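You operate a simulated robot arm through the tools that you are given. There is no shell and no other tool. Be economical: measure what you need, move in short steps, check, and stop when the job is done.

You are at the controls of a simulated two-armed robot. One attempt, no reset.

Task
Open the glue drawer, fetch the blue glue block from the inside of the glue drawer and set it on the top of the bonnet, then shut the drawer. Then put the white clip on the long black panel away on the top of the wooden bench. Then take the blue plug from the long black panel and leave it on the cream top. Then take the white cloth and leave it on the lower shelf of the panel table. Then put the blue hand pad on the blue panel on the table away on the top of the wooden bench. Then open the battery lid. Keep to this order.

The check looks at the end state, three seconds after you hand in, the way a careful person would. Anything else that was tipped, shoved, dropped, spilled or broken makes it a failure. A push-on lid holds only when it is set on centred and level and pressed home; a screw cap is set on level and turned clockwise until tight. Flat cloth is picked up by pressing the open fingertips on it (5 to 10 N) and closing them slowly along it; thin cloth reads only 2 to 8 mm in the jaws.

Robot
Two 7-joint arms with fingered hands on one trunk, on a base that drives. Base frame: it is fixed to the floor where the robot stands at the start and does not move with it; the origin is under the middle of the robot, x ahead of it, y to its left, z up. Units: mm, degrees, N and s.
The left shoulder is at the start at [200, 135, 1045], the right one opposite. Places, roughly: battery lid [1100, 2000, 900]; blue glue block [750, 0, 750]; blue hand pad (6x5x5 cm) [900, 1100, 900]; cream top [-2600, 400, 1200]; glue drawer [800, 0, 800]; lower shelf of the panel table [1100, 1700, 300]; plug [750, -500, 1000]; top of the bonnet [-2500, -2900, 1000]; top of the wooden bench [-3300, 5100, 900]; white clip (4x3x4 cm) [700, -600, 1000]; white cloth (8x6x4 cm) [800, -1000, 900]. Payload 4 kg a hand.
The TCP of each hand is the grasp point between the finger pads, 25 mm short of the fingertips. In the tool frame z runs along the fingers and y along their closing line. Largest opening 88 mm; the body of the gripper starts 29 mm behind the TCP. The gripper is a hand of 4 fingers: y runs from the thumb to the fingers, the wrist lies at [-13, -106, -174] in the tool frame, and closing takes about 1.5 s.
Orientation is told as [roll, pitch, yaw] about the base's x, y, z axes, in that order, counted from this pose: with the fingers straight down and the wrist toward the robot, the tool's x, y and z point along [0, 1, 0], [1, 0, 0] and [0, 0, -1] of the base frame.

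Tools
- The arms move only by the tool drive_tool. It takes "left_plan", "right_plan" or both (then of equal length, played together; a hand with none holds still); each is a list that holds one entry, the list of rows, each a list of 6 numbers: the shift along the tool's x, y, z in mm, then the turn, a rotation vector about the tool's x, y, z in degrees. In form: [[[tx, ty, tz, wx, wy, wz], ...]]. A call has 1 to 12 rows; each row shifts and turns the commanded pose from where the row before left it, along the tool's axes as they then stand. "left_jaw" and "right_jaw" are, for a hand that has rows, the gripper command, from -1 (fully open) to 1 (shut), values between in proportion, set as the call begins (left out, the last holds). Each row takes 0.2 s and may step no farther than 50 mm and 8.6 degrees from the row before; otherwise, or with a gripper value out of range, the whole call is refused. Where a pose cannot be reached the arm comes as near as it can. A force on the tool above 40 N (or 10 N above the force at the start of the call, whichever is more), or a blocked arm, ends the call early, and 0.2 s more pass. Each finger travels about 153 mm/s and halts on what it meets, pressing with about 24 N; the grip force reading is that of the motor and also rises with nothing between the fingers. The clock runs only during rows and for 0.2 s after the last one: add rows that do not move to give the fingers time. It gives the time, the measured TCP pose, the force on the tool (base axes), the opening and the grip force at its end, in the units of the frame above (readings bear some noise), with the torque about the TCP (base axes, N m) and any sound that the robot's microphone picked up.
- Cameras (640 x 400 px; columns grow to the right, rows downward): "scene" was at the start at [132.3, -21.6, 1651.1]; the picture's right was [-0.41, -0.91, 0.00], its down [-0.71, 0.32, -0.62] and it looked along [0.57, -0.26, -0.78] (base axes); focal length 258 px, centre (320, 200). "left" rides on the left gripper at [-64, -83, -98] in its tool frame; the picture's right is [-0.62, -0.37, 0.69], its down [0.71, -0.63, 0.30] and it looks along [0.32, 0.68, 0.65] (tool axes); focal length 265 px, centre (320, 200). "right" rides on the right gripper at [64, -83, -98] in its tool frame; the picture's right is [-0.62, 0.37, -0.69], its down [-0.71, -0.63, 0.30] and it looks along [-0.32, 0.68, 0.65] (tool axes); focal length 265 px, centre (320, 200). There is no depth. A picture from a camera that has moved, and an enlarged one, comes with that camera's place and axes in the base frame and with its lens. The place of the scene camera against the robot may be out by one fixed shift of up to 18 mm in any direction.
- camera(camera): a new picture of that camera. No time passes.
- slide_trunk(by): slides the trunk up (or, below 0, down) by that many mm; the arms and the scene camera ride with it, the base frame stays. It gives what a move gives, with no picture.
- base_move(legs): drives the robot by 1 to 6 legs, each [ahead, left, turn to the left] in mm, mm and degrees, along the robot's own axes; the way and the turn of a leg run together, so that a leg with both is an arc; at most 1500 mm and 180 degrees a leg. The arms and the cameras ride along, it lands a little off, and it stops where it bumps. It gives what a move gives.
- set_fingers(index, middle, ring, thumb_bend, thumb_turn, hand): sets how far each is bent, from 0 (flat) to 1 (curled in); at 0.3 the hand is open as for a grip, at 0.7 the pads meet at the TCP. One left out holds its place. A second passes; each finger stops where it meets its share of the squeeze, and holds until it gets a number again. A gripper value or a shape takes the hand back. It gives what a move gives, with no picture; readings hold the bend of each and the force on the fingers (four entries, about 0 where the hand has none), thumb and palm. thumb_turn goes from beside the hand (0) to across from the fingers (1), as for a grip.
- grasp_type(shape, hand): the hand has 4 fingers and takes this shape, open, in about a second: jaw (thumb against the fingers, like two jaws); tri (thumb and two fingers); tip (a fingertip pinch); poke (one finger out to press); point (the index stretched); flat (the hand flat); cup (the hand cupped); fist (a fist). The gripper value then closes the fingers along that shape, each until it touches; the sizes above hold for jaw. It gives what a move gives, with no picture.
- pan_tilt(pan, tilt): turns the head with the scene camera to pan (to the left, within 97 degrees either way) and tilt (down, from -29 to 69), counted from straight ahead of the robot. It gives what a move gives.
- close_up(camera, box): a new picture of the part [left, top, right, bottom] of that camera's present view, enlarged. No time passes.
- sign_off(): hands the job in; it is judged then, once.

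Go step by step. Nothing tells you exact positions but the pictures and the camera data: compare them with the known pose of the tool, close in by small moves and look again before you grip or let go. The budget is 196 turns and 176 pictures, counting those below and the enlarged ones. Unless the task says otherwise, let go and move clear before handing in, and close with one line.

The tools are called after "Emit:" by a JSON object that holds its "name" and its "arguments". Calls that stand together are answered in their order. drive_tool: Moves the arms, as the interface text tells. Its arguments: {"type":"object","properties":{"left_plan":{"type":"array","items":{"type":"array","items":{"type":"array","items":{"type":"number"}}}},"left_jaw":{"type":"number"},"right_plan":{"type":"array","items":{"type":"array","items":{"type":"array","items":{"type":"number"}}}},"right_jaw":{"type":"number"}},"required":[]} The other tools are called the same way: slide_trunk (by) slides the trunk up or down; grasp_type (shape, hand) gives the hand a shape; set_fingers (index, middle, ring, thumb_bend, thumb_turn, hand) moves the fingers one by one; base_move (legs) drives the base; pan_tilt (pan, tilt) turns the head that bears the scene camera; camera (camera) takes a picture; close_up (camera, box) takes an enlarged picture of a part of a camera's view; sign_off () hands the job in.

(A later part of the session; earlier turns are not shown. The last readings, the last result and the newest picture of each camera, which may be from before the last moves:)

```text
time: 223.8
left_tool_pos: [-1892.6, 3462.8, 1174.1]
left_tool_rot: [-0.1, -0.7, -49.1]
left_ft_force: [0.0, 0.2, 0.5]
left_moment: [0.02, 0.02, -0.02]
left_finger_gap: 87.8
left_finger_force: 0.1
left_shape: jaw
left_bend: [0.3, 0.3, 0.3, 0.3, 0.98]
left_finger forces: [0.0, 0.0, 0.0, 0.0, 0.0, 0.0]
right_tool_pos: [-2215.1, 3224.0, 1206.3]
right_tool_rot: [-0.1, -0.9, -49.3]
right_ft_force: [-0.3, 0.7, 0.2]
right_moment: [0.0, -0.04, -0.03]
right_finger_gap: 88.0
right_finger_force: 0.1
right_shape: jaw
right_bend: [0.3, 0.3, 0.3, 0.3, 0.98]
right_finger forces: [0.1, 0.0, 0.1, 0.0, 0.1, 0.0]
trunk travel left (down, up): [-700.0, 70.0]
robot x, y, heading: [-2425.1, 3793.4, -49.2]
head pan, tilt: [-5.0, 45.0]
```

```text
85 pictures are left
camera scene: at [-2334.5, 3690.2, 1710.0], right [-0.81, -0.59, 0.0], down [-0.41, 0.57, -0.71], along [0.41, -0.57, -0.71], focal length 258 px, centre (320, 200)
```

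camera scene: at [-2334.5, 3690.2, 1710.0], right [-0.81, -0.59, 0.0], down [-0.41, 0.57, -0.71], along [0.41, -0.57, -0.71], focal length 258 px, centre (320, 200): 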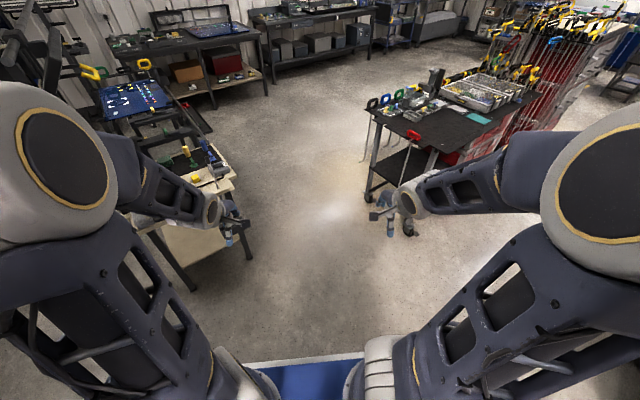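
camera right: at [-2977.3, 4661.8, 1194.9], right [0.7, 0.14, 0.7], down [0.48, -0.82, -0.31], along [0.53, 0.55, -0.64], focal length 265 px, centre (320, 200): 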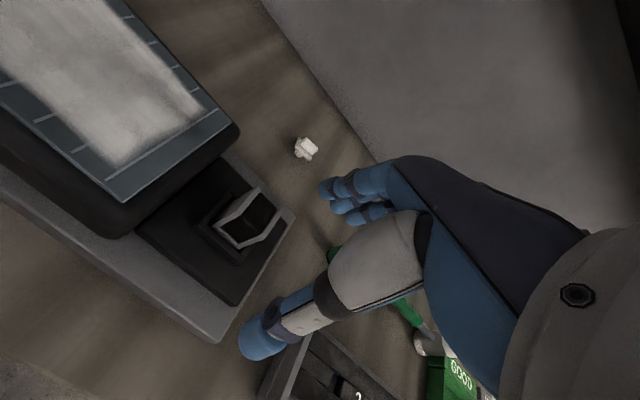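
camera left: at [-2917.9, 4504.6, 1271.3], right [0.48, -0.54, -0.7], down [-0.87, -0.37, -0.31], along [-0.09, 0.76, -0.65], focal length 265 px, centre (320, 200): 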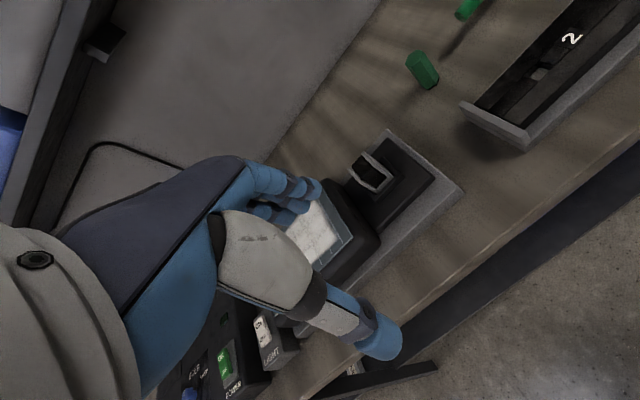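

The gap is clear; I shift 120 mm to the right to stay central and drive back through to the black-panel bench.

Emit:
{"name": "base_move", "arguments": {"legs": [[0, -120, -0.8], [1300, 0, 0], [1200, 0, 0], [0, 0, -34]]}}

Emit:
{"name": "base_move", "arguments": {"legs": [[1100, 0, 0], [1000, 0, 0], [0, 0, 74.5]]}}

Emit:
{"name": "camera", "arguments": {"camera": "scene"}}

```text
time: 238.3
left_tool_pos: [-643.4, 1270.0, 1174.5]
left_tool_rot: [-0.1, -0.5, -83.4]
left_ft_force: [-0.1, 0.5, -0.4]
left_moment: [0.02, 0.02, -0.02]
left_finger_gap: 87.8
left_finger_force: 0.1
left_shape: jaw
left_bend: [0.3, 0.3, 0.3, 0.3, 0.98]
left_finger forces: [0.0, 0.0, 0.1, 0.0, 0.0, 0.0]
right_tool_pos: [-1044.7, 1252.8, 1205.2]
right_tool_rot: [-0.1, -0.9, -83.6]
right_ft_force: [0.2, 1.5, -0.4]
right_moment: [0.0, -0.03, 0.0]
right_finger_gap: 87.6
right_finger_force: 0.0
right_shape: jaw
right_bend: [0.3, 0.3, 0.3, 0.3, 0.98]
right_finger forces: [0.0, 0.0, 0.0, 0.0, 0.0, 0.1]
trunk travel left (down, up): [-700.0, 70.0]
robot x, y, heading: [-899.0, 1841.0, -83.2]
head pan, tilt: [-5.0, 45.0]
```

```text
time: 252.1
left_tool_pos: [-35.7, -139.9, 1174.3]
left_tool_rot: [-0.2, -0.6, -7.2]
left_ft_force: [-0.8, 0.4, 0.0]
left_moment: [0.02, -0.01, -0.03]
left_finger_gap: 87.7
left_finger_force: 0.1
left_shape: jaw
left_bend: [0.3, 0.3, 0.3, 0.3, 0.98]
left_finger forces: [0.0, 0.1, 0.0, 0.0, 0.1, 0.0]
right_tool_pos: [-114.9, -532.8, 1205.6]
right_tool_rot: [-0.1, -0.9, -7.5]
right_ft_force: [-0.5, -0.4, -0.5]
right_moment: [-0.01, 0.01, 0.03]
right_finger_gap: 87.7
right_finger_force: 0.1
right_shape: jaw
right_bend: [0.3, 0.3, 0.3, 0.3, 0.98]
right_finger forces: [0.0, 0.0, 0.1, 0.0, 0.1, 0.1]
trunk travel left (down, up): [-700.0, 70.0]
robot x, y, heading: [-649.1, -250.0, -7.1]
head pan, tilt: [-5.0, 45.0]
```

```text
84 pictures are left
camera scene: at [-507.3, -266.0, 1710.0], right [-0.21, -0.98, 0.0], down [-0.69, 0.15, -0.71], along [0.69, -0.15, -0.71], focal length 258 px, centre (320, 200)
```

scene: 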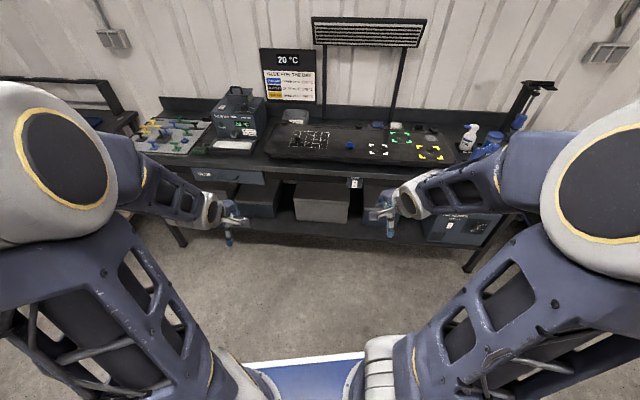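

Back at the bench; I drive up to the panel as before.

Emit:
{"name": "base_move", "arguments": {"legs": [[560, -60, -2.5]]}}

Emit:
{"name": "camera", "arguments": {"camera": "right"}}

Emit:
{"name": "close_up", "arguments": {"camera": "scene", "box": [300, 150, 460, 250]}}

```text
time: 255.3
left_tool_pos: [515.1, -305.1, 1174.1]
left_tool_rot: [-0.2, -0.6, -9.7]
left_ft_force: [0.2, 0.2, -0.3]
left_moment: [-0.01, 0.0, -0.01]
left_finger_gap: 88.2
left_finger_force: 0.1
left_shape: jaw
left_bend: [0.3, 0.3, 0.3, 0.3, 0.98]
left_finger forces: [0.0, 0.1, 0.1, 0.0, 0.0, 0.0]
right_tool_pos: [417.5, -695.8, 1205.3]
right_tool_rot: [-0.1, -0.9, -9.9]
right_ft_force: [0.3, -0.9, -0.4]
right_moment: [0.03, 0.02, 0.01]
right_finger_gap: 87.7
right_finger_force: 0.1
right_shape: jaw
right_bend: [0.3, 0.3, 0.3, 0.3, 0.98]
right_finger forces: [0.1, 0.1, 0.1, 0.0, 0.0, 0.1]
trunk travel left (down, up): [-700.0, 70.0]
robot x, y, heading: [-103.9, -392.1, -9.3]
head pan, tilt: [-5.0, 45.0]
```

```text
83 pictures are left
camera right: at [345.9, -618.9, 1302.9], right [0.25, -0.67, 0.7], down [-0.74, -0.6, -0.31], along [0.63, -0.44, -0.64], focal length 265 px, centre (320, 200)
```

right: 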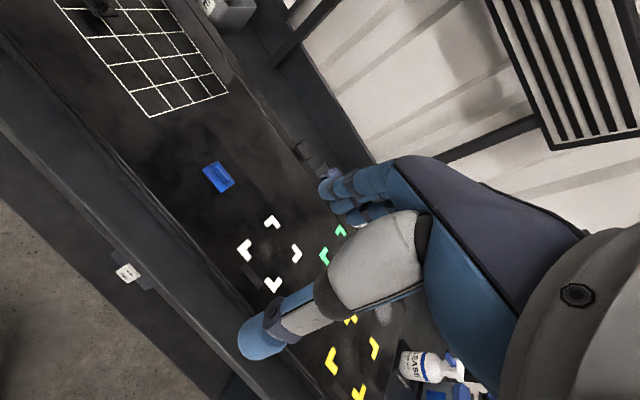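

```text
4.00 times, centred on (380, 200) of scene
camera zoom: at [37.2, -411.6, 1710.0], right [-0.25, -0.97, 0.0], down [-0.68, 0.18, -0.71], along [0.68, -0.18, -0.71], focal length 1034 px, centre (80, 200)
```

zoom: 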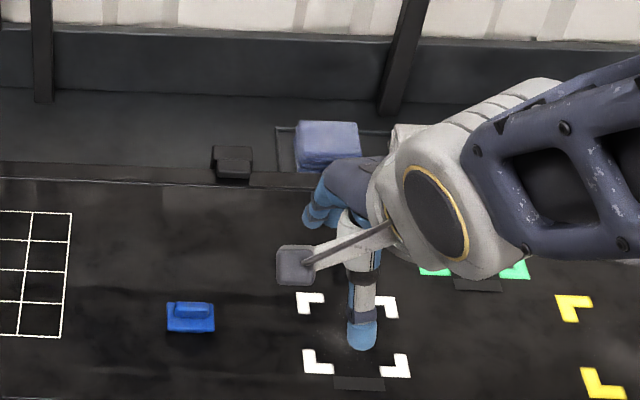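

The plug is at about [586, -667, 945]; I bring the right hand above it.

Emit:
{"name": "drive_tool", "arguments": {"right_plan": [[[11, 30, 33, 0, 0, 0], [11, 30, 33, 0, 0, 0], [11, 30, 33, 0, 0, 0], [11, 30, 33, 0, 0, 0], [11, 31, 33, 0, 0, 0], [0, 0, 0, 0, 0, 0]]], "right_jaw": -0.25}}

Emit:
{"name": "camera", "arguments": {"camera": "right"}}

```text
time: 256.7
left_tool_pos: [515.5, -305.9, 1174.7]
left_tool_rot: [-0.1, -0.5, -9.6]
left_ft_force: [-0.5, 0.2, -0.3]
left_moment: [-0.05, -0.01, 0.04]
left_finger_gap: 88.1
left_finger_force: 0.1
left_shape: jaw
left_bend: [0.3, 0.3, 0.3, 0.3, 0.98]
left_finger forces: [0.0, 0.0, 0.1, 0.0, 0.0, 0.0]
right_tool_pos: [578.1, -669.8, 1042.7]
right_tool_rot: [0.0, -1.0, -9.9]
right_ft_force: [0.0, -0.9, -0.4]
right_moment: [0.0, 0.04, 0.0]
right_finger_gap: 55.3
right_finger_force: 0.1
right_shape: jaw
right_bend: [0.28, 0.39, 0.36, 0.63, 1.0]
right_finger forces: [0.0, 0.1, 0.0, 0.1, 0.1, 0.1]
trunk travel left (down, up): [-700.0, 70.0]
robot x, y, heading: [-103.6, -389.0, -9.8]
head pan, tilt: [-5.0, 45.0]
```

```text
81 pictures are left
camera right: at [506.1, -592.9, 1139.6], right [0.25, -0.67, 0.7], down [-0.74, -0.6, -0.31], along [0.63, -0.44, -0.64], focal length 265 px, centre (320, 200)
```

right: 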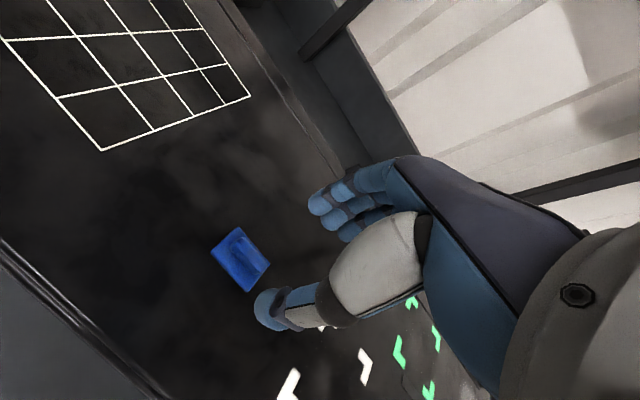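

The plug's top is at [590, -672, 946]. I go down to just above panel contact height.

Emit:
{"name": "drive_tool", "arguments": {"right_plan": [[[0, 12, 30, 0, 0, 0], [0, 0, 30, 0, 0, 0], [0, 0, 20, 0, 0, 0], [0, 0, 4, 0, 0, 0], [0, 0, 0, 0, 0, 0]]]}}

Emit:
{"name": "camera", "arguments": {"camera": "right"}}

```text
time: 257.9
left_tool_pos: [515.1, -305.7, 1174.2]
left_tool_rot: [-0.2, -0.6, -9.7]
left_ft_force: [0.6, 0.3, 0.2]
left_moment: [0.02, 0.0, 0.0]
left_finger_gap: 87.7
left_finger_force: 0.0
left_shape: jaw
left_bend: [0.3, 0.3, 0.3, 0.3, 0.98]
left_finger forces: [0.0, 0.0, 0.0, 0.0, 0.0, 0.2]
right_tool_pos: [590.7, -672.0, 959.4]
right_tool_rot: [-0.1, -0.9, -9.9]
right_ft_force: [-0.8, 1.0, 0.1]
right_moment: [0.01, -0.01, 0.07]
right_finger_gap: 55.4
right_finger_force: 0.0
right_shape: jaw
right_bend: [0.28, 0.39, 0.36, 0.63, 1.0]
right_finger forces: [0.1, 0.0, 0.1, 0.0, 0.0, 0.0]
trunk travel left (down, up): [-700.0, 70.0]
robot x, y, heading: [-104.1, -391.4, -9.4]
head pan, tilt: [-5.0, 45.0]
```

```text
80 pictures are left
camera right: at [518.9, -594.6, 1056.3], right [0.25, -0.67, 0.7], down [-0.74, -0.6, -0.31], along [0.63, -0.44, -0.64], focal length 265 px, centre (320, 200)
```

right: 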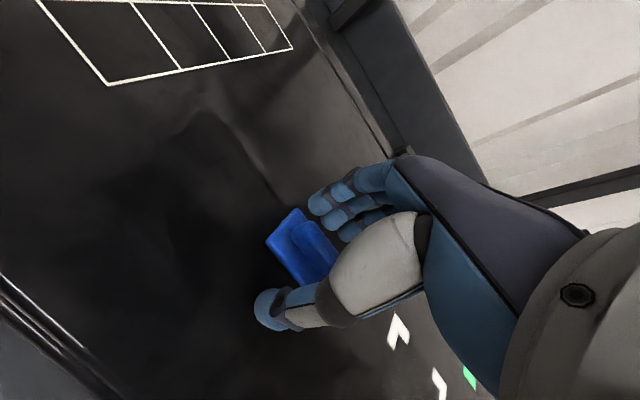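

Emit:
{"name": "drive_tool", "arguments": {"right_plan": [[[0, 0, 3, 0, 0, 0], [0, 0, 3, 0, 0, 0], [0, 0, 0, 0, 0, 0]]]}}

Emit:
{"name": "drive_tool", "arguments": {"right_plan": [[[0, 0, 0, 0, 0, 0], [0, 0, 0, 0, 0, 0], [0, 0, 0, 0, 0, 0], [0, 0, 0, 0, 0, 0], [0, 0, 0, 0, 0, 0], [0, 0, 0, 0, 0, 0], [0, 0, 0, 0, 0, 0]]], "right_jaw": 1}}

Emit:
{"name": "camera", "arguments": {"camera": "right"}}

```text
time: 258.7
left_tool_pos: [515.1, -305.3, 1174.9]
left_tool_rot: [-0.1, -0.5, -9.8]
left_ft_force: [0.5, 0.1, -0.8]
left_moment: [-0.02, 0.0, -0.01]
left_finger_gap: 87.7
left_finger_force: 0.1
left_shape: jaw
left_bend: [0.3, 0.3, 0.3, 0.3, 0.98]
left_finger forces: [0.0, 0.0, 0.1, 0.1, 0.0, 0.0]
right_tool_pos: [593.0, -671.9, 955.5]
right_tool_rot: [-0.1, -1.2, -9.8]
right_ft_force: [1.5, -1.1, 21.0]
right_moment: [0.16, 0.77, 0.0]
right_finger_gap: 55.4
right_finger_force: 0.1
right_shape: jaw
right_bend: [0.28, 0.39, 0.36, 0.64, 1.0]
right_finger forces: [0.1, 0.0, 0.0, 0.0, 20.9, 0.1]
trunk travel left (down, up): [-700.0, 70.0]
robot x, y, heading: [-104.8, -388.5, -9.7]
head pan, tilt: [-5.0, 45.0]
```

```text
time: 259.5
left_tool_pos: [514.8, -305.5, 1172.9]
left_tool_rot: [-0.1, -0.6, -9.7]
left_ft_force: [-0.5, -0.4, 1.2]
left_moment: [-0.02, 0.0, -0.02]
left_finger_gap: 87.9
left_finger_force: 0.0
left_shape: jaw
left_bend: [0.3, 0.3, 0.3, 0.3, 0.98]
left_finger forces: [0.1, 0.1, 0.0, 0.1, 0.1, 0.0]
right_tool_pos: [591.5, -670.6, 955.4]
right_tool_rot: [-0.1, -1.1, -9.9]
right_ft_force: [-6.6, -1.0, 18.5]
right_moment: [0.17, 0.7, 0.03]
right_finger_gap: 21.6
right_finger_force: 24.2
right_shape: jaw
right_bend: [0.71, 0.7, 0.7, 0.69, 1.0]
right_finger forces: [10.6, 4.9, 2.6, 0.0, 35.4, 0.0]
trunk travel left (down, up): [-700.0, 70.0]
robot x, y, heading: [-104.5, -388.7, -9.6]
head pan, tilt: [-5.0, 45.0]
stopped in row 4 (right hand): the force on the tool passed its limit at 41 N (the readings are from after the stop); the commanded pose is now the measured one
```

```text
79 pictures are left
camera right: at [519.2, -593.9, 1052.0], right [0.24, -0.67, 0.7], down [-0.74, -0.6, -0.31], along [0.63, -0.44, -0.64], focal length 265 px, centre (320, 200)
```

right: 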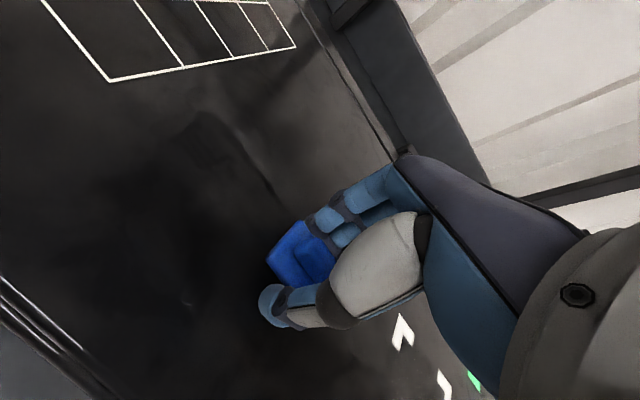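

Gripped at 21.6 mm with three fingers and thumb. I lift and check.

Emit:
{"name": "drive_tool", "arguments": {"right_plan": [[[0, 0, 0, 0, 0, 0], [0, 0, -8, 0, 0, 0], [0, 0, -20, 0, 0, 0], [0, 0, -40, 0, 0, 0], [0, 0, -40, 0, 0, 0], [0, 0, -40, 0, 0, 0], [0, 0, 0, 0, 0, 0]]]}}

Emit:
{"name": "camera", "arguments": {"camera": "right"}}

```text
time: 261.1
left_tool_pos: [515.3, -306.5, 1174.6]
left_tool_rot: [0.0, -0.6, -9.7]
left_ft_force: [0.4, -0.6, 0.8]
left_moment: [0.03, 0.04, -0.01]
left_finger_gap: 88.0
left_finger_force: 0.1
left_shape: jaw
left_bend: [0.3, 0.3, 0.3, 0.3, 0.98]
left_finger forces: [0.1, 0.0, 0.0, 0.0, 0.0, 0.0]
right_tool_pos: [588.5, -671.9, 1102.9]
right_tool_rot: [0.0, -0.8, -9.8]
right_ft_force: [0.4, -0.4, 0.1]
right_moment: [-0.01, 0.04, 0.0]
right_finger_gap: 21.1
right_finger_force: 23.6
right_shape: jaw
right_bend: [0.7, 0.7, 0.7, 0.71, 0.99]
right_finger forces: [13.4, 6.4, 3.4, 0.0, 21.1, 0.0]
trunk travel left (down, up): [-700.0, 70.0]
robot x, y, heading: [-104.3, -391.8, -9.5]
head pan, tilt: [-5.0, 45.0]
```

```text
78 pictures are left
camera right: at [515.7, -595.0, 1199.1], right [0.25, -0.67, 0.7], down [-0.74, -0.6, -0.31], along [0.63, -0.44, -0.64], focal length 265 px, centre (320, 200)
```

right: 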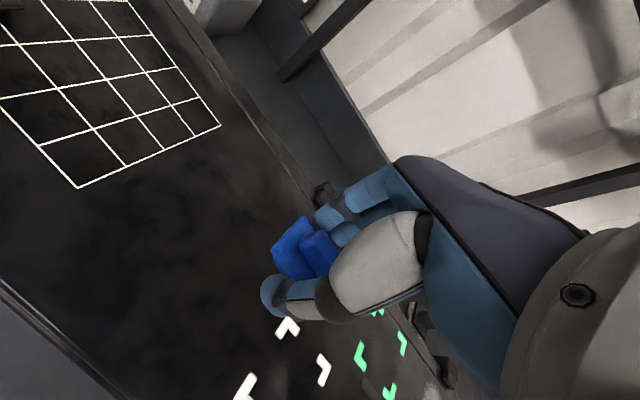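

Held. I tuck the arm high (the cream top is at 1200), back off and turn to look for the cream top.

Emit:
{"name": "drive_tool", "arguments": {"right_plan": [[[-10, -25, -40, 0, 0, 0], [-10, -25, -40, 0, 0, 0], [-10, -25, -40, 0, 0, 0], [-10, -25, -40, 0, 0, 0], [-10, -25, -30, 0, 0, 0], [0, 0, 0, 0, 0, 0]]]}}

Emit:
{"name": "base_move", "arguments": {"legs": [[-650, 0, 0], [0, 0, 168]]}}

Emit:
{"name": "pan_tilt", "arguments": {"pan": 0, "tilt": 25}}

Emit:
{"name": "camera", "arguments": {"camera": "scene"}}

```text
time: 262.5
left_tool_pos: [514.8, -306.1, 1174.4]
left_tool_rot: [0.0, -0.7, -9.7]
left_ft_force: [0.2, -0.2, -0.6]
left_moment: [-0.01, 0.05, 0.03]
left_finger_gap: 87.8
left_finger_force: 0.1
left_shape: jaw
left_bend: [0.3, 0.3, 0.3, 0.3, 0.98]
left_finger forces: [0.1, 0.0, 0.1, 0.1, 0.0, 0.0]
right_tool_pos: [453.6, -697.8, 1287.3]
right_tool_rot: [-0.1, -0.8, -10.0]
right_ft_force: [-0.6, -0.7, -0.2]
right_moment: [-0.01, 0.0, -0.02]
right_finger_gap: 20.4
right_finger_force: 24.1
right_shape: jaw
right_bend: [0.71, 0.7, 0.7, 0.71, 0.99]
right_finger forces: [13.0, 6.6, 3.0, 0.1, 21.3, 0.0]
trunk travel left (down, up): [-700.0, 70.0]
robot x, y, heading: [-104.9, -392.6, -9.6]
head pan, tilt: [-5.0, 45.0]
```

```text
time: 272.9
left_tool_pos: [-1355.2, -230.2, 1174.2]
left_tool_rot: [-0.1, -0.6, 157.8]
left_ft_force: [0.4, 0.1, 0.1]
left_moment: [0.01, 0.0, 0.04]
left_finger_gap: 88.0
left_finger_force: 0.0
left_shape: jaw
left_bend: [0.3, 0.3, 0.3, 0.3, 0.98]
left_finger forces: [0.0, 0.1, 0.0, 0.0, 0.0, 0.1]
right_tool_pos: [-1210.3, 137.3, 1287.9]
right_tool_rot: [-0.1, -0.8, 157.5]
right_ft_force: [0.3, 0.2, -0.2]
right_moment: [0.01, 0.02, 0.02]
right_finger_gap: 20.0
right_finger_force: 24.0
right_shape: jaw
right_bend: [0.71, 0.7, 0.7, 0.71, 0.99]
right_finger forces: [12.8, 6.6, 2.6, 0.0, 20.5, 0.0]
trunk travel left (down, up): [-700.0, 70.0]
robot x, y, heading: [-732.0, -284.3, 157.9]
head pan, tilt: [-5.0, 45.0]
```

```text
time: 273.8
left_tool_pos: [-1353.9, -230.0, 1175.3]
left_tool_rot: [-0.1, -0.5, 157.8]
left_ft_force: [0.0, 1.1, 0.7]
left_moment: [-0.02, 0.02, 0.01]
left_finger_gap: 87.7
left_finger_force: 0.1
left_shape: jaw
left_bend: [0.3, 0.3, 0.3, 0.3, 0.98]
left_finger forces: [0.0, 0.0, 0.0, 0.1, 0.1, 0.0]
right_tool_pos: [-1210.4, 138.7, 1287.5]
right_tool_rot: [-0.2, -0.8, 157.5]
right_ft_force: [0.0, -0.4, 0.6]
right_moment: [0.0, 0.0, -0.01]
right_finger_gap: 20.1
right_finger_force: 24.3
right_shape: jaw
right_bend: [0.71, 0.7, 0.7, 0.71, 0.99]
right_finger forces: [12.7, 6.5, 2.7, 0.0, 20.6, 0.0]
trunk travel left (down, up): [-700.0, 70.0]
robot x, y, heading: [-731.2, -283.2, 157.9]
head pan, tilt: [0.0, 25.0]
```

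```text
77 pictures are left
camera scene: at [-869.5, -215.3, 1740.5], right [0.38, 0.93, 0.0], down [0.39, -0.16, -0.91], along [-0.84, 0.34, -0.42], focal length 258 px, centre (320, 200)
```

scene: 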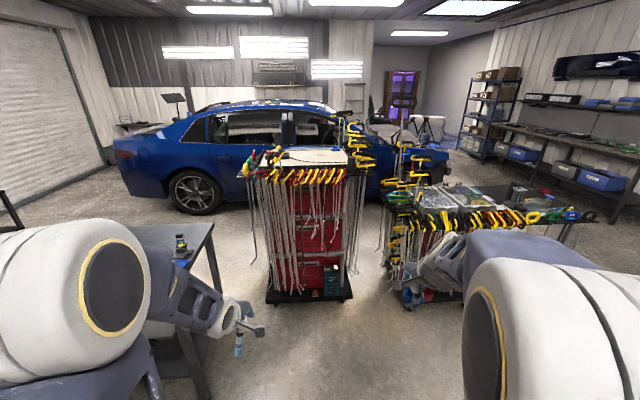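

The cream top is the top of the red tool trolley hung with hooks. I raise the trunk, tuck both hands high and drive nearer.

Emit:
{"name": "slide_trunk", "arguments": {"by": 70}}

Emit:
{"name": "drive_tool", "arguments": {"left_plan": [[[10, -35, -30, 0, 0, 0], [10, -35, -30, 0, 0, 0], [10, -35, -30, 0, 0, 0], [10, -35, -30, 0, 0, 0], [10, -30, -20, 0, 0, 0], [0, 0, 0, 0, 0, 0]]], "right_plan": [[[0, -25, -10, 0, 0, 0], [0, -25, -10, 0, 0, 0], [0, -25, -10, 0, 0, 0], [0, -25, -10, 0, 0, 0], [0, -20, 0, 0, 0, 0], [0, 0, 0, 0, 0, 0]]]}}

Emit:
{"name": "base_move", "arguments": {"legs": [[0, 0, 3.5], [850, 0, 0]]}}

Emit:
{"name": "pan_tilt", "arguments": {"pan": 0, "tilt": 40}}

Emit:
{"name": "camera", "arguments": {"camera": "scene"}}

```text
time: 274.8
left_tool_pos: [-1356.0, -231.3, 1243.7]
left_tool_rot: [-0.2, -0.6, 157.8]
left_ft_force: [0.3, 0.3, -1.1]
left_moment: [-0.01, 0.02, 0.0]
left_finger_gap: 88.0
left_finger_force: 0.0
left_shape: jaw
left_bend: [0.3, 0.3, 0.3, 0.3, 0.98]
left_finger forces: [0.0, 0.0, 0.1, 0.1, 0.0, 0.1]
right_tool_pos: [-1209.9, 138.7, 1359.0]
right_tool_rot: [-0.2, -0.9, 157.5]
right_ft_force: [0.5, 0.8, -0.8]
right_moment: [0.04, 0.01, 0.03]
right_finger_gap: 20.0
right_finger_force: 23.9
right_shape: jaw
right_bend: [0.71, 0.7, 0.7, 0.71, 0.99]
right_finger forces: [12.7, 6.6, 2.8, 0.1, 20.6, 0.0]
trunk travel left (down, up): [-770.0, 0.0]
robot x, y, heading: [-727.2, -282.2, 157.8]
head pan, tilt: [0.0, 25.0]
```

```text
time: 276.2
left_tool_pos: [-1212.3, -343.2, 1383.1]
left_tool_rot: [-0.1, -0.6, 157.8]
left_ft_force: [0.6, 0.9, 0.1]
left_moment: [0.01, -0.02, 0.03]
left_finger_gap: 87.9
left_finger_force: 0.0
left_shape: jaw
left_bend: [0.3, 0.3, 0.3, 0.3, 0.98]
left_finger forces: [0.0, 0.0, 0.1, 0.1, 0.0, 0.0]
right_tool_pos: [-1099.9, 93.6, 1394.2]
right_tool_rot: [0.1, -0.7, 157.4]
right_ft_force: [0.5, 0.5, -0.2]
right_moment: [-0.01, 0.01, -0.01]
right_finger_gap: 20.0
right_finger_force: 24.4
right_shape: jaw
right_bend: [0.71, 0.7, 0.7, 0.71, 0.99]
right_finger forces: [12.6, 6.5, 2.6, 0.0, 20.7, 0.0]
trunk travel left (down, up): [-770.0, 0.0]
robot x, y, heading: [-736.0, -282.6, 157.7]
head pan, tilt: [0.0, 25.0]
```

```text
time: 281.1
left_tool_pos: [-2003.1, -98.1, 1383.2]
left_tool_rot: [-0.1, -0.6, 161.0]
left_ft_force: [0.7, -0.6, 0.4]
left_moment: [0.0, 0.03, 0.02]
left_finger_gap: 88.3
left_finger_force: 0.0
left_shape: jaw
left_bend: [0.3, 0.3, 0.3, 0.3, 0.98]
left_finger forces: [0.1, 0.0, 0.0, 0.1, 0.1, 0.0]
right_tool_pos: [-1912.5, 342.4, 1394.6]
right_tool_rot: [0.0, -0.7, 160.7]
right_ft_force: [0.1, 0.4, -0.4]
right_moment: [-0.04, -0.03, 0.0]
right_finger_gap: 20.1
right_finger_force: 24.6
right_shape: jaw
right_bend: [0.71, 0.7, 0.7, 0.71, 0.99]
right_finger forces: [12.7, 6.5, 2.6, 0.0, 20.8, 0.0]
trunk travel left (down, up): [-770.0, 0.0]
robot x, y, heading: [-1527.4, -12.8, 160.7]
head pan, tilt: [0.0, 25.0]
```

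```text
time: 281.9
left_tool_pos: [-2002.4, -98.2, 1382.8]
left_tool_rot: [-0.1, -0.7, 161.0]
left_ft_force: [-0.2, -0.6, -0.1]
left_moment: [0.0, -0.01, -0.01]
left_finger_gap: 87.8
left_finger_force: 0.0
left_shape: jaw
left_bend: [0.3, 0.3, 0.3, 0.3, 0.98]
left_finger forces: [0.0, 0.0, 0.1, 0.0, 0.0, 0.0]
right_tool_pos: [-1912.7, 342.4, 1394.5]
right_tool_rot: [0.1, -0.7, 160.6]
right_ft_force: [-0.1, -0.2, 0.6]
right_moment: [0.01, 0.03, -0.01]
right_finger_gap: 20.0
right_finger_force: 24.5
right_shape: jaw
right_bend: [0.71, 0.7, 0.7, 0.71, 0.99]
right_finger forces: [12.5, 6.5, 2.6, 0.1, 20.6, 0.1]
trunk travel left (down, up): [-770.0, 0.0]
robot x, y, heading: [-1527.0, -12.1, 161.2]
head pan, tilt: [0.0, 40.0]
```

```text
76 pictures are left
camera scene: at [-1658.9, 44.4, 1787.3], right [0.33, 0.95, 0.0], down [0.61, -0.21, -0.77], along [-0.72, 0.25, -0.64], focal length 258 px, centre (320, 200)
```

scene: 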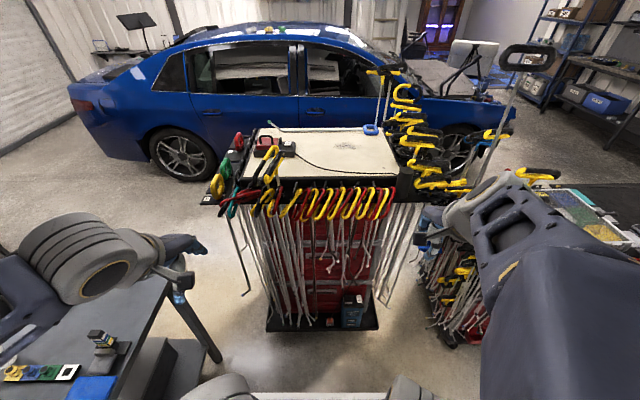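

The cream top has a cable and charger on it, with free space at right. I zoom in.

Emit:
{"name": "close_up", "arguments": {"camera": "scene", "box": [220, 100, 460, 250]}}

Emit:
{"name": "camera", "arguments": {"camera": "right"}}

```text
2.67 times, centred on (340, 175) of scene
camera zoom: at [-1658.9, 44.4, 1787.3], right [0.33, 0.95, 0.0], down [0.61, -0.21, -0.77], along [-0.72, 0.25, -0.64], focal length 689 px, centre (267, 267)
```

zoom: 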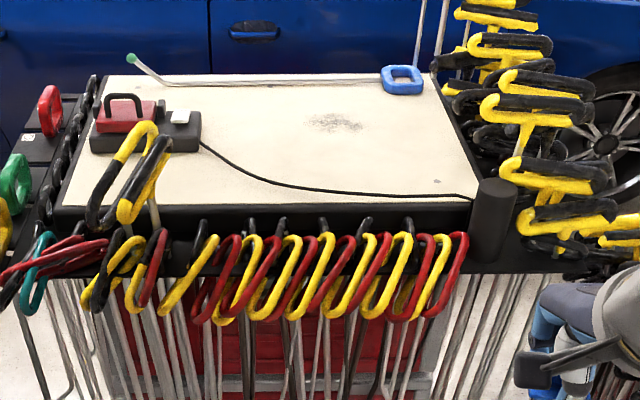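

```text
74 pictures are left
camera right: at [-1854.7, 253.0, 1491.8], right [-0.13, 0.7, 0.7], down [0.83, 0.47, -0.31], along [-0.55, 0.53, -0.65], focal length 265 px, centre (320, 200)
```

right: 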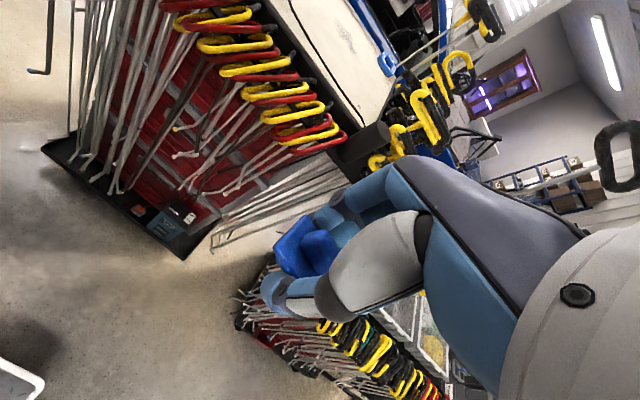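

I drive 260 mm closer and look with both cameras before reaching over the trolley.

Emit:
{"name": "base_move", "arguments": {"legs": [[260, 0, 0]]}}

Emit:
{"name": "pan_tilt", "arguments": {"pan": 0, "tilt": 50}}

Emit:
{"name": "camera", "arguments": {"camera": "scene"}}

Emit:
{"name": "camera", "arguments": {"camera": "right"}}

```text
time: 283.8
left_tool_pos: [-2250.7, -8.3, 1382.2]
left_tool_rot: [-0.1, -0.7, 160.5]
left_ft_force: [0.7, 0.3, -0.5]
left_moment: [-0.02, 0.03, 0.01]
left_finger_gap: 87.8
left_finger_force: 0.1
left_shape: jaw
left_bend: [0.3, 0.3, 0.3, 0.3, 0.98]
left_finger forces: [0.0, 0.1, 0.1, 0.0, 0.0, 0.0]
right_tool_pos: [-2157.4, 432.0, 1395.4]
right_tool_rot: [0.1, -0.7, 160.3]
right_ft_force: [-0.6, -0.1, -0.3]
right_moment: [0.0, 0.02, 0.05]
right_finger_gap: 20.0
right_finger_force: 24.2
right_shape: jaw
right_bend: [0.71, 0.7, 0.7, 0.71, 0.99]
right_finger forces: [12.7, 6.5, 2.6, 0.0, 20.8, 0.0]
trunk travel left (down, up): [-770.0, 0.0]
robot x, y, heading: [-1770.0, 73.5, 160.5]
head pan, tilt: [0.0, 40.0]
```

```text
time: 284.5
left_tool_pos: [-2249.8, -8.9, 1382.2]
left_tool_rot: [-0.2, -0.6, 160.5]
left_ft_force: [0.7, 0.4, -0.4]
left_moment: [0.0, 0.0, 0.0]
left_finger_gap: 87.8
left_finger_force: 0.0
left_shape: jaw
left_bend: [0.3, 0.3, 0.3, 0.3, 0.98]
left_finger forces: [0.0, 0.0, 0.1, 0.0, 0.0, 0.0]
right_tool_pos: [-2157.7, 431.9, 1394.5]
right_tool_rot: [0.0, -0.7, 160.3]
right_ft_force: [0.2, 0.2, 0.3]
right_moment: [0.01, -0.02, 0.02]
right_finger_gap: 19.7
right_finger_force: 23.8
right_shape: jaw
right_bend: [0.71, 0.7, 0.7, 0.71, 0.99]
right_finger forces: [12.7, 6.5, 2.5, 0.0, 20.7, 0.0]
trunk travel left (down, up): [-770.0, 0.0]
robot x, y, heading: [-1773.3, 70.9, 160.7]
head pan, tilt: [0.0, 50.0]
```

```text
73 pictures are left
camera scene: at [-1898.8, 129.2, 1773.1], right [0.33, 0.94, 0.0], down [0.72, -0.26, -0.64], along [-0.61, 0.21, -0.77], focal length 258 px, centre (320, 200)
```

scene: 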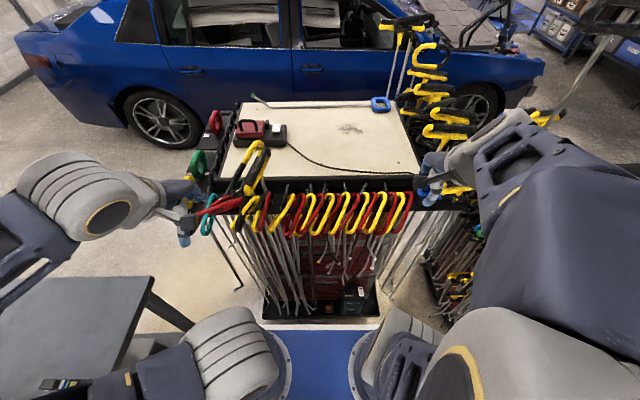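

```text
72 pictures are left
camera right: at [-2100.3, 342.1, 1491.9], right [-0.13, 0.71, 0.7], down [0.83, 0.46, -0.31], along [-0.54, 0.54, -0.65], focal length 265 px, centre (320, 200)
```

right: 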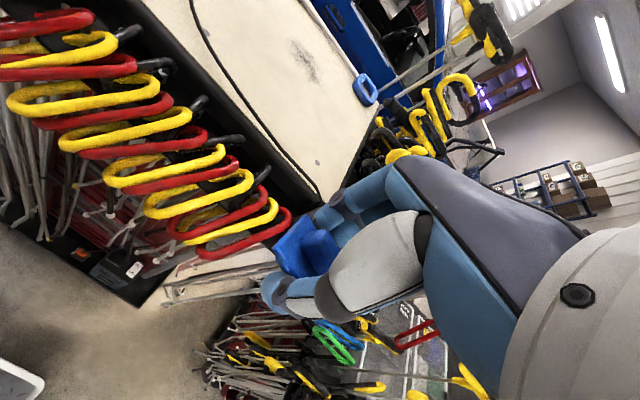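

The cream surface is at about z ≈ 1228. I move the plug over a free patch at about [-2470, 485], staying high first.

Emit:
{"name": "drive_tool", "arguments": {"right_plan": [[[7, 39, 0, 0, 0, 0], [7, 39, 0, 0, 0, 0], [7, 39, 0, 0, 0, 0], [7, 39, 0, 0, 0, 0], [7, 39, 0, 0, 0, 0], [7, 39, 0, 0, 0, 0], [7, 39, 0, 0, 0, 0], [6, 39, 0, 0, 0, 0], [0, 0, 0, 0, 0, 0]]]}}

Emit:
{"name": "camera", "arguments": {"camera": "right"}}

Emit:
{"name": "camera", "arguments": {"camera": "scene"}}

```text
time: 286.5
left_tool_pos: [-2251.5, -7.9, 1382.2]
left_tool_rot: [-0.2, -0.6, 160.5]
left_ft_force: [0.3, 0.1, -0.7]
left_moment: [0.02, 0.02, -0.04]
left_finger_gap: 88.0
left_finger_force: 0.0
left_shape: jaw
left_bend: [0.3, 0.3, 0.3, 0.3, 0.98]
left_finger forces: [0.1, 0.1, 0.1, 0.1, 0.0, 0.0]
right_tool_pos: [-2470.5, 486.0, 1399.9]
right_tool_rot: [0.1, -0.8, 160.2]
right_ft_force: [0.4, -0.3, -0.8]
right_moment: [0.02, 0.01, 0.01]
right_finger_gap: 19.8
right_finger_force: 24.3
right_shape: jaw
right_bend: [0.71, 0.7, 0.7, 0.71, 0.99]
right_finger forces: [12.7, 6.5, 2.5, 0.0, 20.8, 0.0]
trunk travel left (down, up): [-770.0, 0.0]
robot x, y, heading: [-1773.9, 77.9, 160.4]
head pan, tilt: [0.0, 50.0]
```

```text
71 pictures are left
camera right: at [-2412.7, 396.3, 1496.1], right [-0.13, 0.71, 0.7], down [0.83, 0.46, -0.31], along [-0.54, 0.54, -0.65], focal length 265 px, centre (320, 200)
```

right: 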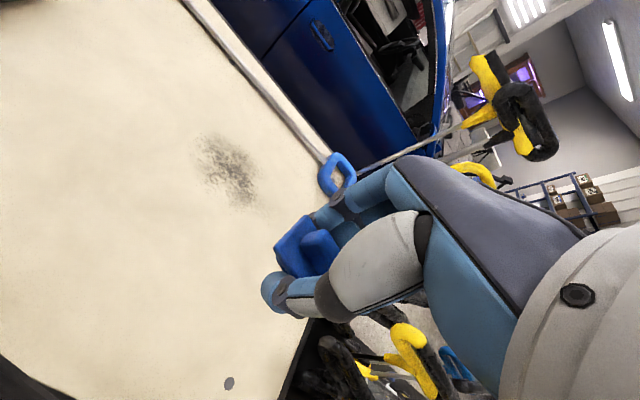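

```text
70 pictures are left
camera scene: at [-1898.9, 129.3, 1773.0], right [0.33, 0.94, 0.0], down [0.72, -0.26, -0.64], along [-0.61, 0.21, -0.77], focal length 258 px, centre (320, 200)
```

scene: 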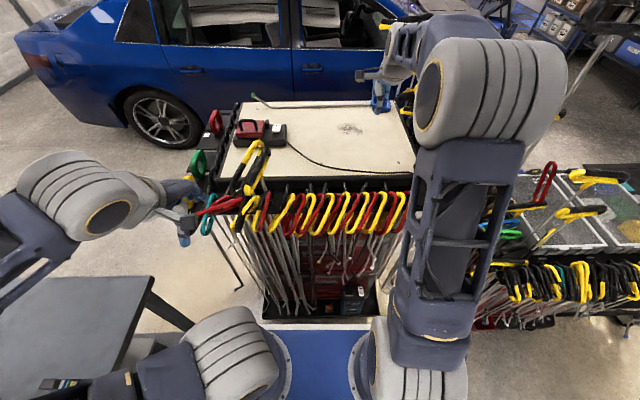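

Below the plug is free cream surface. I lower it.

Emit:
{"name": "drive_tool", "arguments": {"right_plan": [[[0, 0, 40, 0, 0, 0], [0, 0, 40, 0, 0, 0], [0, 0, 30, 0, 0, 0], [0, 0, 10, 0, 0, 0], [0, 0, 0, 0, 0, 0]]]}}

Emit:
{"name": "camera", "arguments": {"camera": "right"}}

Emit:
{"name": "close_up", "arguments": {"camera": "scene", "box": [300, 60, 460, 160]}}

```text
time: 287.7
left_tool_pos: [-2250.4, -8.3, 1382.6]
left_tool_rot: [-0.1, -0.6, 160.6]
left_ft_force: [0.7, -0.5, -0.6]
left_moment: [0.03, -0.01, 0.01]
left_finger_gap: 88.1
left_finger_force: 0.1
left_shape: jaw
left_bend: [0.3, 0.3, 0.3, 0.3, 0.98]
left_finger forces: [0.1, 0.0, 0.0, 0.0, 0.1, 0.0]
right_tool_pos: [-2471.0, 486.2, 1278.2]
right_tool_rot: [0.0, -0.7, 160.2]
right_ft_force: [0.0, -0.2, -0.1]
right_moment: [0.05, -0.01, 0.01]
right_finger_gap: 19.8
right_finger_force: 24.3
right_shape: jaw
right_bend: [0.71, 0.7, 0.7, 0.71, 0.99]
right_finger forces: [12.4, 6.5, 2.6, 0.1, 20.6, 0.1]
trunk travel left (down, up): [-770.0, 0.0]
robot x, y, heading: [-1774.5, 73.3, 160.5]
head pan, tilt: [0.0, 50.0]
```

```text
69 pictures are left
camera right: at [-2413.6, 396.3, 1376.1], right [-0.13, 0.71, 0.7], down [0.83, 0.46, -0.31], along [-0.54, 0.54, -0.65], focal length 265 px, centre (320, 200)
```

right: 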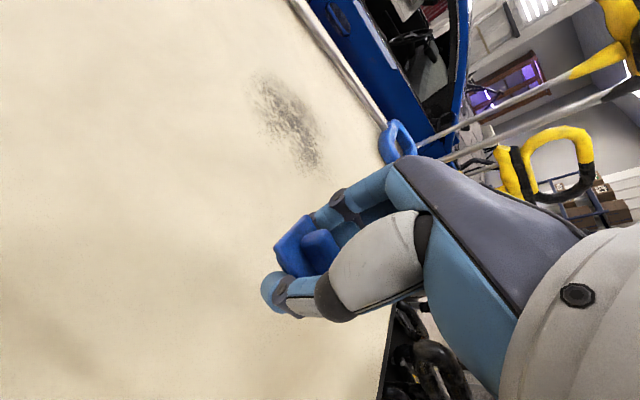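

```text
4.00 times, centred on (380, 110) of scene
camera zoom: at [-1898.8, 129.3, 1773.0], right [0.33, 0.94, 0.0], down [0.72, -0.26, -0.64], along [-0.61, 0.21, -0.77], focal length 1034 px, centre (80, 560)
```

zoom: 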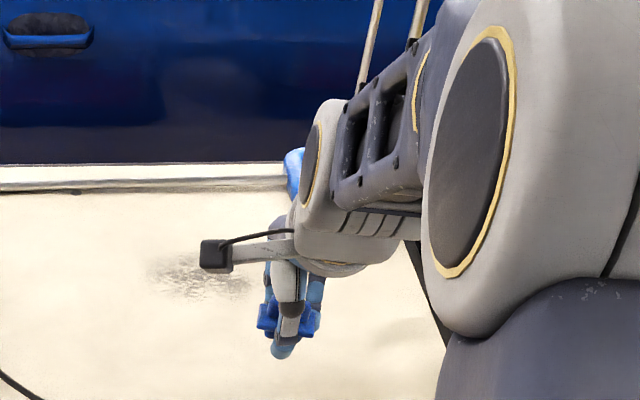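

The surface is near z = 1209. I descend in small steps until contact.

Emit:
{"name": "drive_tool", "arguments": {"right_plan": [[[0, 0, 15, 0, 0, 0], [0, 0, 10, 0, 0, 0], [0, 0, 4, 0, 0, 0], [0, 0, 3, 0, 0, 0], [0, 0, 0, 0, 0, 0]]]}}

Emit:
{"name": "drive_tool", "arguments": {"right_plan": [[[0, 0, 3, 0, 0, 0], [0, 0, 3, 0, 0, 0], [0, 0, 2, 0, 0, 0], [0, 0, 0, 0, 0, 0]]]}}

Emit:
{"name": "drive_tool", "arguments": {"right_plan": [[[0, 0, 2, 0, 0, 0], [0, 0, 2, 0, 0, 0], [0, 0, 2, 0, 0, 0], [0, 0, 0, 0, 0, 0]]]}}

```text
time: 288.9
left_tool_pos: [-2250.2, -7.2, 1383.7]
left_tool_rot: [-0.1, -0.6, 160.5]
left_ft_force: [-0.9, 0.6, 0.1]
left_moment: [-0.01, -0.03, 0.0]
left_finger_gap: 88.0
left_finger_force: 0.0
left_shape: jaw
left_bend: [0.3, 0.3, 0.3, 0.3, 0.98]
left_finger forces: [0.0, 0.0, 0.0, 0.0, 0.0, 0.0]
right_tool_pos: [-2471.7, 486.6, 1245.7]
right_tool_rot: [0.0, -0.7, 160.1]
right_ft_force: [0.9, 0.8, -0.9]
right_moment: [-0.02, 0.02, -0.05]
right_finger_gap: 19.9
right_finger_force: 24.4
right_shape: jaw
right_bend: [0.71, 0.7, 0.7, 0.71, 0.99]
right_finger forces: [12.4, 6.4, 2.4, 0.1, 20.7, 0.0]
trunk travel left (down, up): [-770.0, 0.0]
robot x, y, heading: [-1774.8, 72.7, 160.5]
head pan, tilt: [0.0, 50.0]
```

```text
time: 289.7
left_tool_pos: [-2249.2, -8.1, 1382.8]
left_tool_rot: [-0.1, -0.5, 160.6]
left_ft_force: [-0.3, -0.2, 0.8]
left_moment: [0.03, 0.01, -0.01]
left_finger_gap: 88.1
left_finger_force: 0.0
left_shape: jaw
left_bend: [0.3, 0.3, 0.3, 0.3, 0.98]
left_finger forces: [0.1, 0.0, 0.1, 0.0, 0.0, 0.0]
right_tool_pos: [-2474.7, 488.0, 1245.6]
right_tool_rot: [0.0, -1.6, 160.2]
right_ft_force: [1.0, 0.8, 11.4]
right_moment: [-0.16, -0.32, 0.03]
right_finger_gap: 19.9
right_finger_force: 23.7
right_shape: jaw
right_bend: [0.71, 0.7, 0.7, 0.73, 0.99]
right_finger forces: [12.8, 6.2, 2.3, 0.0, 33.5, 0.0]
trunk travel left (down, up): [-770.0, 0.0]
robot x, y, heading: [-1773.4, 75.4, 160.7]
head pan, tilt: [0.0, 50.0]
stopped in row 4 (right hand): the force on the tool passed its limit at 42 N (the readings are from after the stop); the commanded pose is now the measured one
```

```text
time: 290.4
left_tool_pos: [-2249.7, -8.6, 1382.9]
left_tool_rot: [0.0, -0.6, 160.5]
left_ft_force: [-0.7, -0.4, -0.6]
left_moment: [0.0, 0.04, -0.04]
left_finger_gap: 87.9
left_finger_force: 0.1
left_shape: jaw
left_bend: [0.3, 0.3, 0.3, 0.3, 0.98]
left_finger forces: [0.0, 0.0, 0.1, 0.1, 0.0, 0.0]
right_tool_pos: [-2476.1, 489.3, 1247.5]
right_tool_rot: [-0.1, -2.2, 160.1]
right_ft_force: [1.3, -0.9, 11.3]
right_moment: [-0.17, -0.28, 0.01]
right_finger_gap: 19.7
right_finger_force: 23.9
right_shape: jaw
right_bend: [0.71, 0.7, 0.7, 0.73, 0.99]
right_finger forces: [13.0, 6.0, 2.2, 0.0, 32.8, 0.0]
trunk travel left (down, up): [-770.0, 0.0]
robot x, y, heading: [-1774.2, 72.3, 160.2]
head pan, tilt: [0.0, 50.0]
stopped in row 3 (right hand): the force on the tool passed its limit at 42 N (the readings are from after the stop); the commanded pose is now the measured one
```

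Contact with the top. I open the hand and lift away.

Emit:
{"name": "drive_tool", "arguments": {"right_plan": [[[0, 0, -2, 0, 0, 0], [0, 0, 0, 0, 0, 0], [0, 0, 0, 0, 0, 0], [0, 0, 0, 0, 0, 0], [0, 0, 0, 0, 0, 0], [0, 0, 0, 0, 0, 0]]], "right_jaw": -0.4}}

Emit:
{"name": "camera", "arguments": {"camera": "right"}}

Emit:
{"name": "drive_tool", "arguments": {"right_plan": [[[0, 0, -10, 0, 0, 0], [0, 0, -25, 0, 0, 0], [0, 0, -40, 0, 0, 0], [0, 0, -40, 0, 0, 0], [0, 0, -40, 0, 0, 0], [-7, -40, 0, 0, 0, 0], [-7, -40, 0, 0, 0, 0], [-7, -40, 0, 0, 0, 0], [-7, -40, 0, 0, 0, 0], [-7, -40, 0, 0, 0, 0], [-7, -40, 0, 0, 0, 0], [-7, -40, 0, 0, 0, 0]]], "right_jaw": -0.6}}

Emit:
{"name": "camera", "arguments": {"camera": "scene"}}

```text
time: 291.8
left_tool_pos: [-2250.9, -8.6, 1384.2]
left_tool_rot: [-0.2, -0.6, 160.5]
left_ft_force: [0.2, -0.1, 0.1]
left_moment: [-0.01, 0.02, -0.01]
left_finger_gap: 87.8
left_finger_force: 0.0
left_shape: jaw
left_bend: [0.3, 0.3, 0.3, 0.3, 0.98]
left_finger forces: [0.0, 0.0, 0.1, 0.1, 0.1, 0.0]
right_tool_pos: [-2475.4, 487.9, 1247.1]
right_tool_rot: [0.0, -2.1, 160.2]
right_ft_force: [-3.9, 0.5, 17.5]
right_moment: [-0.23, -0.36, -0.01]
right_finger_gap: 56.0
right_finger_force: 0.0
right_shape: jaw
right_bend: [0.28, 0.37, 0.34, 0.65, 0.99]
right_finger forces: [0.0, 0.1, 0.1, 0.0, 16.4, 0.0]
trunk travel left (down, up): [-770.0, 0.0]
robot x, y, heading: [-1771.6, 74.8, 160.3]
head pan, tilt: [0.0, 50.0]
```

```text
67 pictures are left
camera right: at [-2416.2, 397.6, 1341.9], right [-0.11, 0.7, 0.71], down [0.82, 0.46, -0.33], along [-0.55, 0.55, -0.63], focal length 265 px, centre (320, 200)
```

right: 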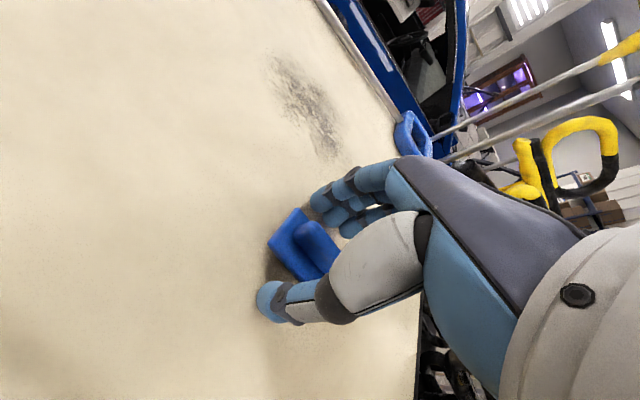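

```text
time: 294.4
left_tool_pos: [-2251.1, -8.2, 1383.6]
left_tool_rot: [-0.1, -0.6, 160.5]
left_ft_force: [-0.5, 0.0, 0.0]
left_moment: [0.0, -0.01, -0.02]
left_finger_gap: 87.9
left_finger_force: 0.1
left_shape: jaw
left_bend: [0.3, 0.3, 0.3, 0.3, 0.98]
left_finger forces: [0.0, 0.0, 0.0, 0.0, 0.1, 0.0]
right_tool_pos: [-2192.0, 435.0, 1392.5]
right_tool_rot: [-0.1, -1.9, 160.3]
right_ft_force: [-0.2, -0.3, 0.6]
right_moment: [0.03, 0.0, -0.04]
right_finger_gap: 70.4
right_finger_force: 0.0
right_shape: jaw
right_bend: [0.27, 0.34, 0.32, 0.49, 0.99]
right_finger forces: [0.0, 0.0, 0.1, 0.0, 0.1, 0.0]
trunk travel left (down, up): [-770.0, 0.0]
robot x, y, heading: [-1776.6, 73.2, 160.8]
head pan, tilt: [0.0, 50.0]
```

```text
66 pictures are left
camera scene: at [-1899.1, 129.3, 1773.0], right [0.33, 0.94, 0.0], down [0.72, -0.26, -0.64], along [-0.61, 0.21, -0.77], focal length 258 px, centre (320, 200)
```

scene: 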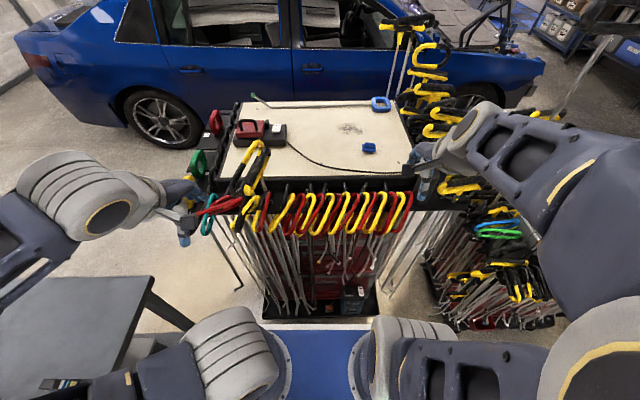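

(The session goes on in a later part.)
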